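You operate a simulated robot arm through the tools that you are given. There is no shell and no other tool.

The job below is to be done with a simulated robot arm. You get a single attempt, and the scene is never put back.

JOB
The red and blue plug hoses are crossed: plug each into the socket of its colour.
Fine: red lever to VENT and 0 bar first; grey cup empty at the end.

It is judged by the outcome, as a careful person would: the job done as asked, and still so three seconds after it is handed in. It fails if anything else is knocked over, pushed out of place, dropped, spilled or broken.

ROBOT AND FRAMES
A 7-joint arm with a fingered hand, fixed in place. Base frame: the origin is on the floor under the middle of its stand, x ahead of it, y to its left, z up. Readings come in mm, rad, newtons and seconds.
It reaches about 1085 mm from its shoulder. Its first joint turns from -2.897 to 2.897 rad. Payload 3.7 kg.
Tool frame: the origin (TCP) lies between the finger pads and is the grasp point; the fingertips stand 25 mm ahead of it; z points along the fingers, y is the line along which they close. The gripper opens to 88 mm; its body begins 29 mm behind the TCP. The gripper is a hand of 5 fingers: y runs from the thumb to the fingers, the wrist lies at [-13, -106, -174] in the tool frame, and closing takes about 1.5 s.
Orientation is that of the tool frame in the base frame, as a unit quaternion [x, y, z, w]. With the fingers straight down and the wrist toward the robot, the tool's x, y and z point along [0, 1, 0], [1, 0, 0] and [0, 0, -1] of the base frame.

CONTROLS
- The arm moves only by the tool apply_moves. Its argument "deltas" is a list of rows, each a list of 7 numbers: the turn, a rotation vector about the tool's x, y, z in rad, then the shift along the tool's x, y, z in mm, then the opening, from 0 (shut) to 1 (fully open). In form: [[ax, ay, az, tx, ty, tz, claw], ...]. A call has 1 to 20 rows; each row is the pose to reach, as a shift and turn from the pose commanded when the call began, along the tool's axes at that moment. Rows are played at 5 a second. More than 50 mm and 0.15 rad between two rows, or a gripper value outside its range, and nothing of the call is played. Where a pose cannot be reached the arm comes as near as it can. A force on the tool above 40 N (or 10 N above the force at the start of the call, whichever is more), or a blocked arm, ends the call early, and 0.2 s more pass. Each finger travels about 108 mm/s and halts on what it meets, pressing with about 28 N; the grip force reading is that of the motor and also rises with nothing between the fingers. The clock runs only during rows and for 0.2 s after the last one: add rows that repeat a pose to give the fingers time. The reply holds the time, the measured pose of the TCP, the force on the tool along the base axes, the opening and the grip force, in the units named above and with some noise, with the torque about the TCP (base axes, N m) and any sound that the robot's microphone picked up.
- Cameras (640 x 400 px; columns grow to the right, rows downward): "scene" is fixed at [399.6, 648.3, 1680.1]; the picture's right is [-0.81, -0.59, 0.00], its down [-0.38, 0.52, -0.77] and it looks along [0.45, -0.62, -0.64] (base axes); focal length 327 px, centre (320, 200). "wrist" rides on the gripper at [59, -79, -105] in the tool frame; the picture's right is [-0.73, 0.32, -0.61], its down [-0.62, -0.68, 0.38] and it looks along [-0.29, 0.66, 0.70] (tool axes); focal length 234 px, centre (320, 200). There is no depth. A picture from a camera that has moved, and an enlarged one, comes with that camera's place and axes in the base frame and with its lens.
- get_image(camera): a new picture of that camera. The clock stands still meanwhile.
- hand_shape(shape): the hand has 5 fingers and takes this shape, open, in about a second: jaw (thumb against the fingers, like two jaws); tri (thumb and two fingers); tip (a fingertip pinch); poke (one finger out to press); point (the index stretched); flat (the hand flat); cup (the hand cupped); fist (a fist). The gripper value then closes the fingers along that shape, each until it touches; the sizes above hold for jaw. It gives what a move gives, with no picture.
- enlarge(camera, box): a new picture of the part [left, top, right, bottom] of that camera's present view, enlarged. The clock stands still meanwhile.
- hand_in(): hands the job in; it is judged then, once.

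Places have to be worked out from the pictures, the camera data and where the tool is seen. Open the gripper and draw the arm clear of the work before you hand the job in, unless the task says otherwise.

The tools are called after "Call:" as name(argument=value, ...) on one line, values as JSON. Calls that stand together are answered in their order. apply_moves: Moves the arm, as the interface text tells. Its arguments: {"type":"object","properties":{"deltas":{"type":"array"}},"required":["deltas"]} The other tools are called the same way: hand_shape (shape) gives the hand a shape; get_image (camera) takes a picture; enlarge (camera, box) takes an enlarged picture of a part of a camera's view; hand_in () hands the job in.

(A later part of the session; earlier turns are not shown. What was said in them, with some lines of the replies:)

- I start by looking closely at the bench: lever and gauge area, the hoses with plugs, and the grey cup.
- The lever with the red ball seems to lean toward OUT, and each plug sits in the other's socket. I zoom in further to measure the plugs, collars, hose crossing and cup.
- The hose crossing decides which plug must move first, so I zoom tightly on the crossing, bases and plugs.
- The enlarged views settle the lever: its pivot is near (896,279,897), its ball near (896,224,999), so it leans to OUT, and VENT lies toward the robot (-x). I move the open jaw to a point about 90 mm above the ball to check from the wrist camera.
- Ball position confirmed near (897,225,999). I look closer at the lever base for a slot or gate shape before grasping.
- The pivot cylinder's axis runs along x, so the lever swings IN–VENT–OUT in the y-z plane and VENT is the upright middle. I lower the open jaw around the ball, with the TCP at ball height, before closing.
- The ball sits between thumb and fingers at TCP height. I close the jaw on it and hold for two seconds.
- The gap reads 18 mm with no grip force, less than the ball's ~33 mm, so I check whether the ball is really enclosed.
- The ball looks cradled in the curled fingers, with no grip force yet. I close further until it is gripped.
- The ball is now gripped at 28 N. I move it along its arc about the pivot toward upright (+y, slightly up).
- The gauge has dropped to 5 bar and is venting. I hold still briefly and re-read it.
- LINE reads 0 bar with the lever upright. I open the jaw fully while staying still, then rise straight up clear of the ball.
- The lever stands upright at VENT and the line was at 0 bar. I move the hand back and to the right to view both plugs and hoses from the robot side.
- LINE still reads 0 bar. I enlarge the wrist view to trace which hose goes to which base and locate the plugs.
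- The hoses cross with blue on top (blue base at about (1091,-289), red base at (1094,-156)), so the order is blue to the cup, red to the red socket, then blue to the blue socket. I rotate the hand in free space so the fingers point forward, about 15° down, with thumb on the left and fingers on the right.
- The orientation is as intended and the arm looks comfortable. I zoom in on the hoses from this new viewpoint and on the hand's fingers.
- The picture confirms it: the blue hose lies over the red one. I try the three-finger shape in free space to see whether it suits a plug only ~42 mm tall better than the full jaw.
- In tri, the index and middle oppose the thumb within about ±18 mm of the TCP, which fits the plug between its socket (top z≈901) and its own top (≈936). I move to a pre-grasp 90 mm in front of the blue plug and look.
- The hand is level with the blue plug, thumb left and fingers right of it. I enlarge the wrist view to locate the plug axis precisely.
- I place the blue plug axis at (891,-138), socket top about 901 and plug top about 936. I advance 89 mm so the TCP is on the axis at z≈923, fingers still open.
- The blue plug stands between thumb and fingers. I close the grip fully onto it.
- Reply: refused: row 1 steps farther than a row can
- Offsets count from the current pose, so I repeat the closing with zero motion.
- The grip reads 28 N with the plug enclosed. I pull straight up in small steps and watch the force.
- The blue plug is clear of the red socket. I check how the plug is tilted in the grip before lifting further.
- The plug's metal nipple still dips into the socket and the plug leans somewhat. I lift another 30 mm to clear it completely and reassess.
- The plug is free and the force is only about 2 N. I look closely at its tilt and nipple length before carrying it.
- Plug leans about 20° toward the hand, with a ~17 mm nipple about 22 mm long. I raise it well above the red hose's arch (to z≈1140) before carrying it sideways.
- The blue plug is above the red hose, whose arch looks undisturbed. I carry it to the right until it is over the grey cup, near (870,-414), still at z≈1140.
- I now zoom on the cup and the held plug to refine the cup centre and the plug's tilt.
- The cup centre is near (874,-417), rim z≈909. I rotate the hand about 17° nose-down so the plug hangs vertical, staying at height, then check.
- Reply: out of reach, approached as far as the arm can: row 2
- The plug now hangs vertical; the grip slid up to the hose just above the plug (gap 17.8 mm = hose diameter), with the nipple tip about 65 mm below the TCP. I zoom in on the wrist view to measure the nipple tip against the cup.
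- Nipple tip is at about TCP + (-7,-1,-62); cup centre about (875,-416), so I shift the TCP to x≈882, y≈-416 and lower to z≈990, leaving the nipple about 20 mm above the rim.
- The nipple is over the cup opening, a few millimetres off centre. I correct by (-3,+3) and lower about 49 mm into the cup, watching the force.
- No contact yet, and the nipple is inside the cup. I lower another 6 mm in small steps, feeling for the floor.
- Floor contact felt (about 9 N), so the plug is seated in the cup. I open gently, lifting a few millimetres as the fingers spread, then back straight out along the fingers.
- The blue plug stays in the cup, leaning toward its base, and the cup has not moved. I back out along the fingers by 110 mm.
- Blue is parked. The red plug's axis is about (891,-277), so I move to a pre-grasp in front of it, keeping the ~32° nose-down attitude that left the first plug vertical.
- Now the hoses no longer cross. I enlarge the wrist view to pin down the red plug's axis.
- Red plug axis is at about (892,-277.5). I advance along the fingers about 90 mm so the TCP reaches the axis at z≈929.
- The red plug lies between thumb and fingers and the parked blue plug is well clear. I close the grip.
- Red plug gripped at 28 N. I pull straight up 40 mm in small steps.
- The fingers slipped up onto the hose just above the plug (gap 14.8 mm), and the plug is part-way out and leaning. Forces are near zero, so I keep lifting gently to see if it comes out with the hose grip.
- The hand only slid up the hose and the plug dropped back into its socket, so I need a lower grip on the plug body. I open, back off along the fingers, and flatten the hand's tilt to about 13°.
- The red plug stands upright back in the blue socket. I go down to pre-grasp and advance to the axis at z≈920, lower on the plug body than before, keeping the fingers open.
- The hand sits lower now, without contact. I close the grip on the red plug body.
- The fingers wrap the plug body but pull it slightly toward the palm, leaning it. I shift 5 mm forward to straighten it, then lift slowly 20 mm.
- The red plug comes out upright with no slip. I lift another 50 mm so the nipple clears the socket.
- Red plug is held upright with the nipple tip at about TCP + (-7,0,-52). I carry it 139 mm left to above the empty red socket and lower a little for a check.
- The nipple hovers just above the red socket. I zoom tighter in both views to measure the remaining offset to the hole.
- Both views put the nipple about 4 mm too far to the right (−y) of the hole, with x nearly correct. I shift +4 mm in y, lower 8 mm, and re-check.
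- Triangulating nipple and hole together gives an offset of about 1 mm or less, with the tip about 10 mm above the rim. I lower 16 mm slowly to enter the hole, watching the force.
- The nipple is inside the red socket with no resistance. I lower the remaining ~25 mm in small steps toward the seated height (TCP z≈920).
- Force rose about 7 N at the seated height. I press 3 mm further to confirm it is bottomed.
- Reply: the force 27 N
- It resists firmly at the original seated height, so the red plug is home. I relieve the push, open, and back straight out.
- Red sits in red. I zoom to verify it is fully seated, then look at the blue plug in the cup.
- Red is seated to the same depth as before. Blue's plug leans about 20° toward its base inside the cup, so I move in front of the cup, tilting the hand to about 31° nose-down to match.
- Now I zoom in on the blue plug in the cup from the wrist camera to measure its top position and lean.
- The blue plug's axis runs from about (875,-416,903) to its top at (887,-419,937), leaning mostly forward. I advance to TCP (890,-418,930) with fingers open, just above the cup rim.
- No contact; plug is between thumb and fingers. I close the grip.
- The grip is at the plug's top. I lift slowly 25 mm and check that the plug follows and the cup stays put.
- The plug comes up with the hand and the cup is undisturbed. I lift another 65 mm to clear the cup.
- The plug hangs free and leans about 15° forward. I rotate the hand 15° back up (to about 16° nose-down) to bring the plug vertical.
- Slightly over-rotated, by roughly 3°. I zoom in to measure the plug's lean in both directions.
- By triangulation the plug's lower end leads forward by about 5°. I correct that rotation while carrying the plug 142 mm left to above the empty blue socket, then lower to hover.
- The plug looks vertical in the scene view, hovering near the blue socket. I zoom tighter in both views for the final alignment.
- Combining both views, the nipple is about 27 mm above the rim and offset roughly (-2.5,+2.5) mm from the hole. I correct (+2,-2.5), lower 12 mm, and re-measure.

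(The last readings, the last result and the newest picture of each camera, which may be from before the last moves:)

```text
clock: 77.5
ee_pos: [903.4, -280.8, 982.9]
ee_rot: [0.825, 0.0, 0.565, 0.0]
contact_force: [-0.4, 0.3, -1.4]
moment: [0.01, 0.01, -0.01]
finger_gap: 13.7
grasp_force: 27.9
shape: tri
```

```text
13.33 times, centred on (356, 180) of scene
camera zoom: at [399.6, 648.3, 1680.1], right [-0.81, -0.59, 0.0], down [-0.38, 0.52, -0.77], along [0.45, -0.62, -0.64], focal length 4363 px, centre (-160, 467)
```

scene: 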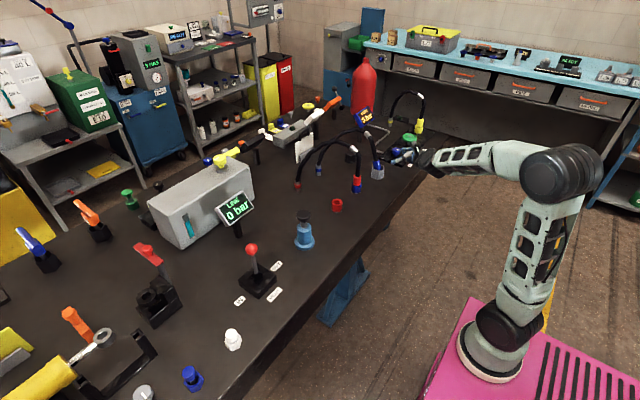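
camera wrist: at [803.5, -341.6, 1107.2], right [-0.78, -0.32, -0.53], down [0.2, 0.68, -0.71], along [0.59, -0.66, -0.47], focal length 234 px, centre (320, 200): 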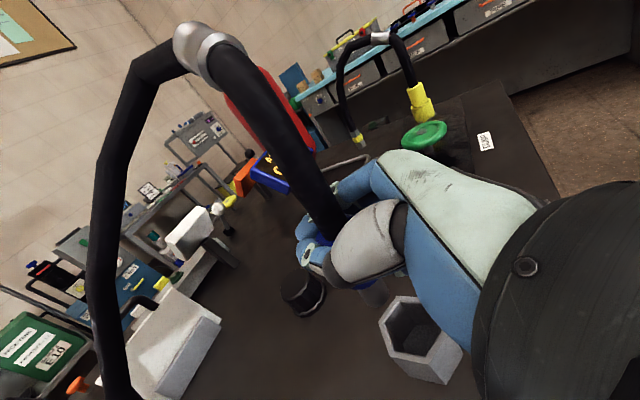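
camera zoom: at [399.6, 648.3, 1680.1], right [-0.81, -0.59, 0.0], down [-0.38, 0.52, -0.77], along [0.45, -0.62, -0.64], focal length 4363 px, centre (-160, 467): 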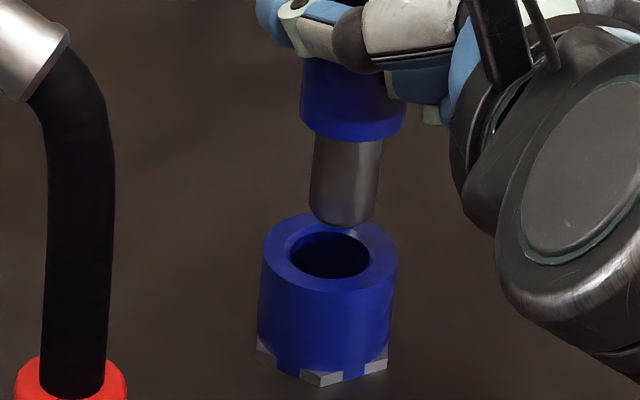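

The tip is about 16 mm above the rim, off by roughly (-1.2,-1.2) mm. I correct that and lower 21 mm slowly to enter the hole.

Call:
apply_moves(deltas=[[0, 0, 0, 0.4, -1.2, 1.1, 0], [0, 0, 0, -4.2, -1.2, 2.9, 0], [0, 0, 0, -8.9, -1.2, 4.7, 0], [0, 0, 0, -12.6, -1.2, 6.2, 0], [0, 0, 0, -16.3, -1.2, 7.6, 0], [0, 0, 0, -19.1, -1.2, 8.7, 0]])

Call:
enlarge(camera="wrist", box=[355, 235, 445, 335])

Call:
enlarge(camera="scene", box=[342, 165, 370, 195])

```text
clock: 78.9
ee_pos: [906.6, -279.5, 960.2]
ee_rot: [0.825, 0.001, 0.565, 0.0]
contact_force: [-0.4, -0.7, -1.6]
moment: [0.02, -0.06, 0.02]
finger_gap: 13.8
grasp_force: 27.3
shape: tri
```

```text
4.00 times, centred on (400, 285) of wrist
camera zoom: at [827.4, -201.0, 1053.6], right [-0.83, -0.32, -0.46], down [0.13, 0.68, -0.72], along [0.54, -0.66, -0.52], focal length 937 px, centre (0, -140)
```

zoom: 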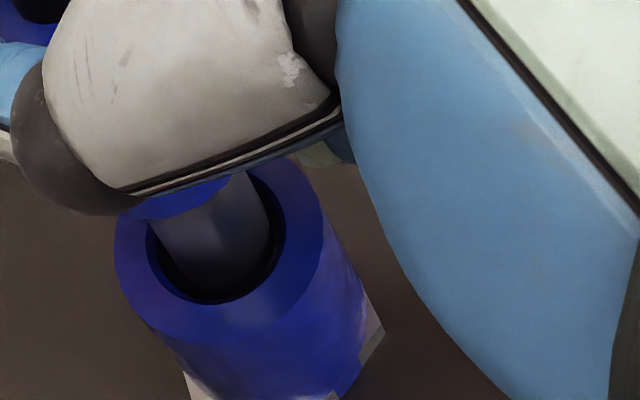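

```text
13.33 times, centred on (356, 180) of scene
camera zoom: at [399.6, 648.3, 1680.1], right [-0.81, -0.59, 0.0], down [-0.38, 0.52, -0.77], along [0.45, -0.62, -0.64], focal length 4363 px, centre (-160, 467)
```

zoom: 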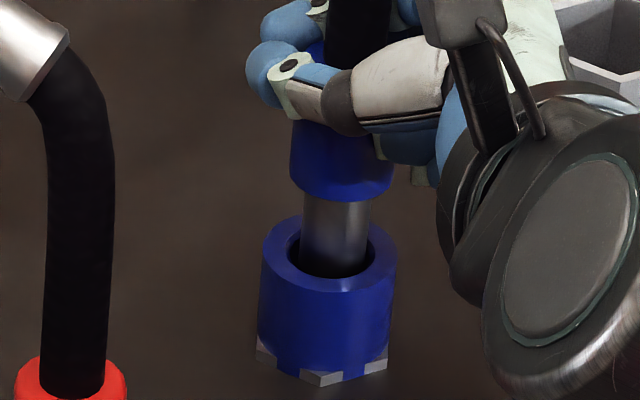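

The nipple is in the blue socket with no resistance. I lower another 24 mm in small steps.

Call:
apply_moves(deltas=[[0, 0, 0, -3.7, 0, 1.4, 0], [0, 0, 0, -7.5, 0, 2.9, 0], [0, 0, 0, -11.2, 0, 4.3, 0], [0, 0, 0, -14.9, 0, 5.8, 0], [0, 0, 0, -18.6, 0, 7.2, 0], [0, 0, 0, -22.4, 0, 8.7, 0]])

Call:
enlarge(camera="wrist", box=[280, 180, 460, 360])

Call:
enlarge(camera="scene", box=[342, 165, 370, 195])

```text
clock: 80.3
ee_pos: [905.8, -278.8, 936.2]
ee_rot: [0.826, 0.0, 0.564, 0.0]
contact_force: [0.3, 0.8, -2.6]
moment: [0.03, -0.02, 0.01]
finger_gap: 13.6
grasp_force: 28.6
shape: tri
```

```text
2.22 times, centred on (370, 270) of wrist
camera zoom: at [827.4, -201.1, 1029.0], right [-0.83, -0.32, -0.46], down [0.13, 0.68, -0.72], along [0.54, -0.66, -0.52], focal length 520 px, centre (209, 44)
```

zoom: 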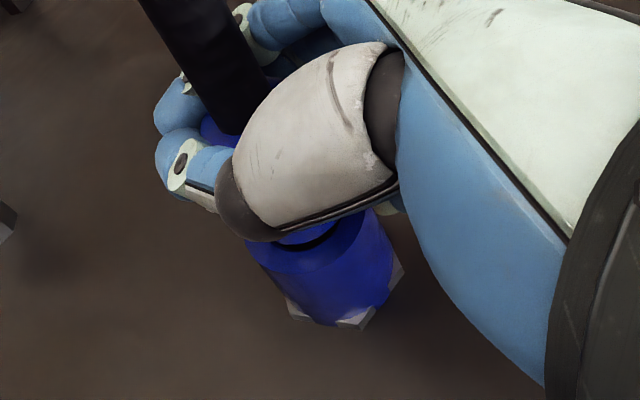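

```text
13.33 times, centred on (356, 180) of scene
camera zoom: at [399.6, 648.3, 1680.1], right [-0.81, -0.59, 0.0], down [-0.38, 0.52, -0.77], along [0.45, -0.62, -0.64], focal length 4363 px, centre (-160, 467)
```

zoom: 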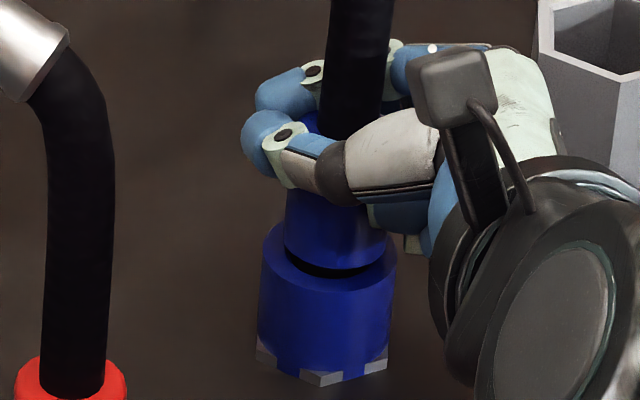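

Only a few millimetres remain between body and socket. I press down in 1.5 mm steps until it bottoms.

Call:
apply_moves(deltas=[[0, 0, 0, -1.4, 0, 0.5, 0], [0, 0, 0, -2.8, 0, 1.1, 0], [0, 0, 0, -4.2, 0, 1.6, 0], [0, 0, 0, -5.6, 0, 2.2, 0], [0, 0, 0, -7, 0, 2.7, 0], [0, 0, 0, -7, 0, 2.7, 0]])

Call:
enlarge(camera="scene", box=[342, 165, 370, 195])

```text
clock: 81.7
ee_pos: [905.0, -279.1, 932.5]
ee_rot: [0.823, 0.0, 0.568, 0.001]
contact_force: [2.5, 0.3, 21.5]
moment: [-0.22, -0.03, 0.06]
finger_gap: 13.3
grasp_force: 27.7
shape: tri
```

```text
13.33 times, centred on (356, 180) of scene
camera zoom: at [399.6, 648.3, 1680.1], right [-0.81, -0.59, 0.0], down [-0.38, 0.52, -0.77], along [0.45, -0.62, -0.64], focal length 4363 px, centre (-160, 467)
```

zoom: 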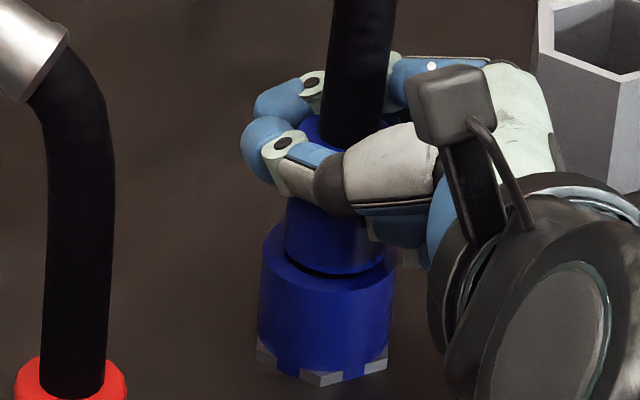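

About 24 N of push and still a 2–3 mm gap compared with the seated reference. I press a little more and look.

Call:
apply_moves(deltas=[[0, 0, 0, -0.9, 0, 0.4, 0], [0, 0, 0, -1.9, 0, 0.7, 0], [0, 0, 0, -1.9, 0, 0.7, 0]])

Call:
enlarge(camera="scene", box=[342, 165, 370, 195])

Call:
enlarge(camera="wrist", box=[280, 180, 460, 360])

```text
clock: 82.5
ee_pos: [905.3, -279.2, 929.9]
ee_rot: [0.824, 0.0, 0.567, 0.001]
contact_force: [4.0, 1.9, 35.0]
moment: [-0.32, -0.05, 0.05]
finger_gap: 13.1
grasp_force: 28.0
shape: tri
```

```text
13.33 times, centred on (356, 180) of scene
camera zoom: at [399.6, 648.3, 1680.1], right [-0.81, -0.59, 0.0], down [-0.38, 0.52, -0.77], along [0.45, -0.62, -0.64], focal length 4363 px, centre (-160, 467)
```

zoom: 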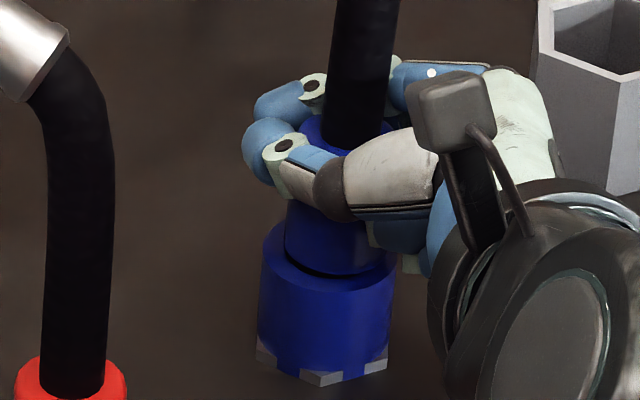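

```text
2.22 times, centred on (370, 270) of wrist
camera zoom: at [826.7, -200.5, 1022.0], right [-0.83, -0.32, -0.46], down [0.13, 0.68, -0.72], along [0.55, -0.66, -0.52], focal length 520 px, centre (209, 44)
```

zoom: 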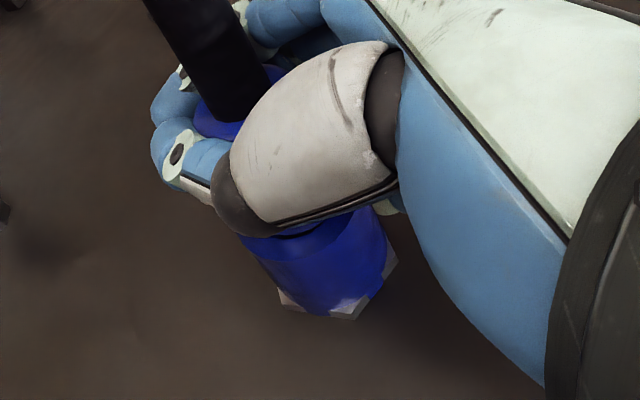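

The force is 35 N and a slight one-sided gap suggests a small tilt rather than depth. I relax the push to neutral, then open the fingers and see how the plug settles.

Call:
apply_moves(deltas=[[0, 0, 0, 2, 0, -0.8, 0], [0, 0, 0, 3.5, 0, -1.4, 0], [0, 0, 0, 3.5, 0, -1.4, 0.2], [0, 0, 0, 3.5, 0, -1.4, 0.4], [0, 0, 0, 3.5, 0, -1.4, 0.7], [0, 0, 0, 3.5, 0, -1.4, 1], [0, 0, 0, 3.5, 0, -1.4, 1], [0, 0, 0, 3.5, 0, -1.4, 1]])

Call:
enlarge(camera="scene", box=[342, 165, 370, 195])

Call:
get_image(camera="wrist")

```text
clock: 84.3
ee_pos: [905.1, -277.6, 929.8]
ee_rot: [0.825, 0.0, 0.565, 0.0]
contact_force: [-1.1, 0.6, -0.4]
moment: [0.0, 0.01, 0.0]
finger_gap: 87.7
grasp_force: 0.0
shape: tri
```

```text
13.33 times, centred on (356, 180) of scene
camera zoom: at [399.6, 648.3, 1680.1], right [-0.81, -0.59, 0.0], down [-0.38, 0.52, -0.77], along [0.45, -0.62, -0.64], focal length 4363 px, centre (-160, 467)
```

zoom: 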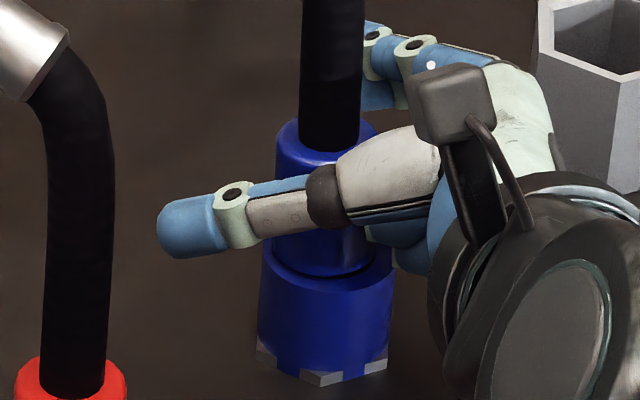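

```text
taken
camera wrist: at [827.2, -201.0, 1023.9], right [-0.83, -0.32, -0.46], down [0.13, 0.68, -0.72], along [0.54, -0.66, -0.52], focal length 234 px, centre (320, 200)
```

wrist: 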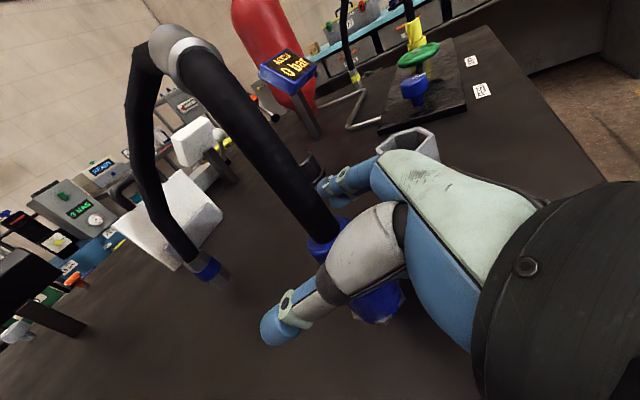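

The plug stays in, nearly at reference height but leaning a few degrees. I back the hand out to inspect it unobstructed.

Call:
apply_moves(deltas=[[0, 0, 0, 0, 0, -20, 1], [0, 0, 0, 0, 0, -45, 1], [0, 0, 0, 0, 0, -70, 1], [0, 0, 0, 0, 0, -95, 1], [0, 0, 0, 0, 0, -95, 1]])

Call:
enlarge(camera="scene", box=[320, 170, 365, 215])

Call:
enlarge(camera="wrist", box=[200, 200, 340, 350])

```text
clock: 85.5
ee_pos: [815.5, -279.5, 965.4]
ee_rot: [0.825, 0.0, 0.565, -0.001]
contact_force: [-0.4, 0.2, 0.0]
moment: [-0.01, -0.01, 0.0]
finger_gap: 87.7
grasp_force: 0.1
shape: tri
```

```text
8.89 times, centred on (342, 192) of scene
camera zoom: at [399.6, 648.3, 1680.1], right [-0.81, -0.59, 0.0], down [-0.38, 0.52, -0.77], along [0.45, -0.62, -0.64], focal length 2909 px, centre (120, 267)
```

zoom: 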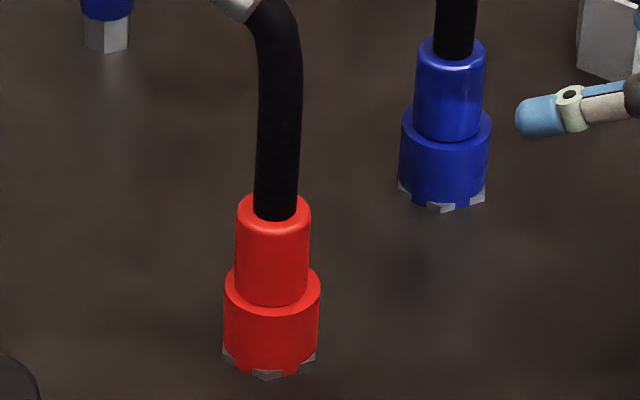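

```text
2.67 times, centred on (270, 275) of wrist
camera zoom: at [738.5, -200.8, 1057.8], right [-0.83, -0.32, -0.46], down [0.13, 0.68, -0.72], along [0.54, -0.66, -0.52], focal length 624 px, centre (453, 0)
```

zoom: 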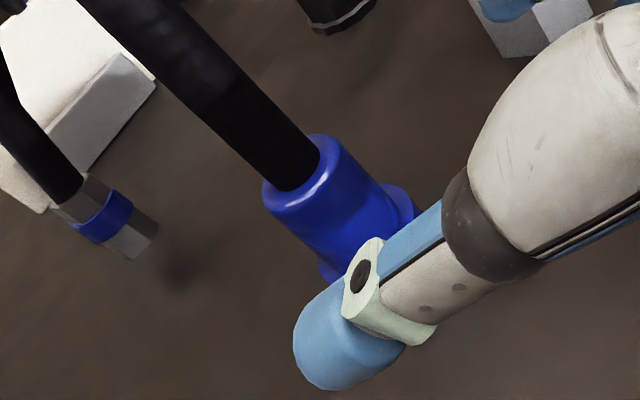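

Blue now stands upright in its socket at exactly the original seated height, and red likewise. I draw the arm up and back, clear of the bench work, and take final pictures.

Call:
apply_moves(deltas=[[0, 0, 0, 5, 0, -35, 1], [0, 0, 0, 20, -5, -75, 1], [0, 0, 0, 45, -20, -110, 1], [0, 0, 0, 70, -40, -145, 1], [0, 0, 0, 92, -60, -175, 1], [0, 0, 0, 113.5, -80, -205, 1], [0, 0, 0, 113.5, -80, -205, 1], [0, 0, 0, 113.5, -80, -205, 1]])

Call:
get_image(camera="scene")

Call:
enlarge(camera="scene", box=[280, 110, 410, 230])

Call:
enlarge(camera="scene", box=[200, 170, 320, 310])

Call:
enlarge(camera="scene", box=[325, 160, 395, 215])

```text
clock: 87.3
ee_pos: [667.6, -199.6, 1146.0]
ee_rot: [0.825, 0.0, 0.565, 0.0]
contact_force: [0.5, -0.1, 0.1]
moment: [0.02, -0.02, 0.0]
finger_gap: 87.8
grasp_force: 0.2
shape: tri
```

```text
taken
```

scene: 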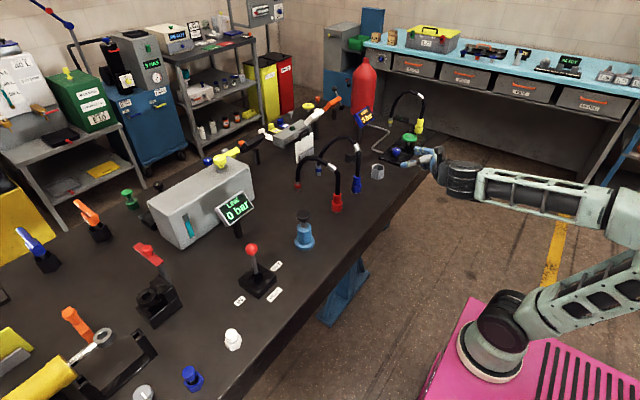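

```text
3.33 times, centred on (345, 170) of scene
camera zoom: at [399.6, 648.3, 1680.1], right [-0.81, -0.59, 0.0], down [-0.38, 0.52, -0.77], along [0.45, -0.62, -0.64], focal length 1091 px, centre (237, 300)
```

zoom: 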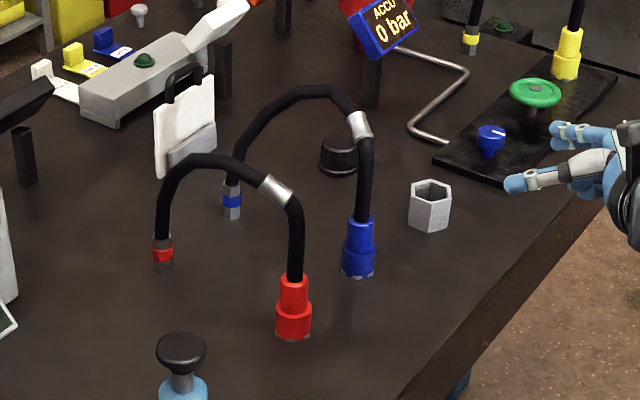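

```text
2.86 times, centred on (260, 240) of scene
camera zoom: at [399.6, 648.3, 1680.1], right [-0.81, -0.59, 0.0], down [-0.38, 0.52, -0.77], along [0.45, -0.62, -0.64], focal length 935 px, centre (491, 86)
```

zoom: 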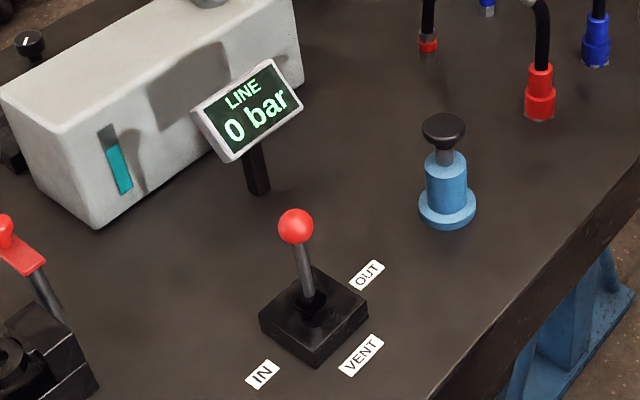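

```text
7.27 times, centred on (360, 188) of scene
camera zoom: at [399.6, 648.3, 1680.1], right [-0.81, -0.59, 0.0], down [-0.38, 0.52, -0.77], along [0.45, -0.62, -0.64], focal length 2380 px, centre (29, 291)
```

zoom: 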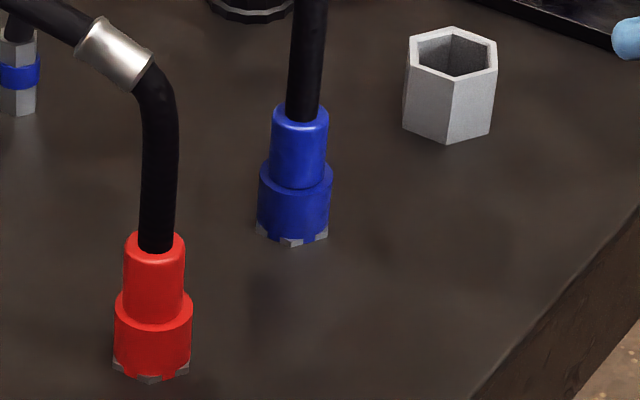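

The final pictures show red in red and blue in blue, both upright and fully seated. The lever is at VENT with LINE at 0 bar, the grey cup is empty and in place, and the arm is clear. I hand the job in.

Call:
hand_in()

```text
The job is handed in.
```

The job is finished and handed in: the red plug is in the red socket and the blue plug is in the blue socket. The judge's verdict has not come back, so I am going by the final pictures.

- **Venting:** I set the red lever upright at VENT first, and the LINE gauge read 0 bar before I pulled any plug. It still read 0 bar at the end.
- **Plugs:** Both are upright and sit at the same height as the plugs did at the start. My first grip on the red plug slipped. It dropped back into its socket, and I took it again lower down with no harm done.
- **Grey cup:** I parked the blue plug there while moving the red one. The cup is now empty and has not moved.
- **Arm:** The hand is open and drawn back clear of the bench. Nothing else looks disturbed in the final pictures.
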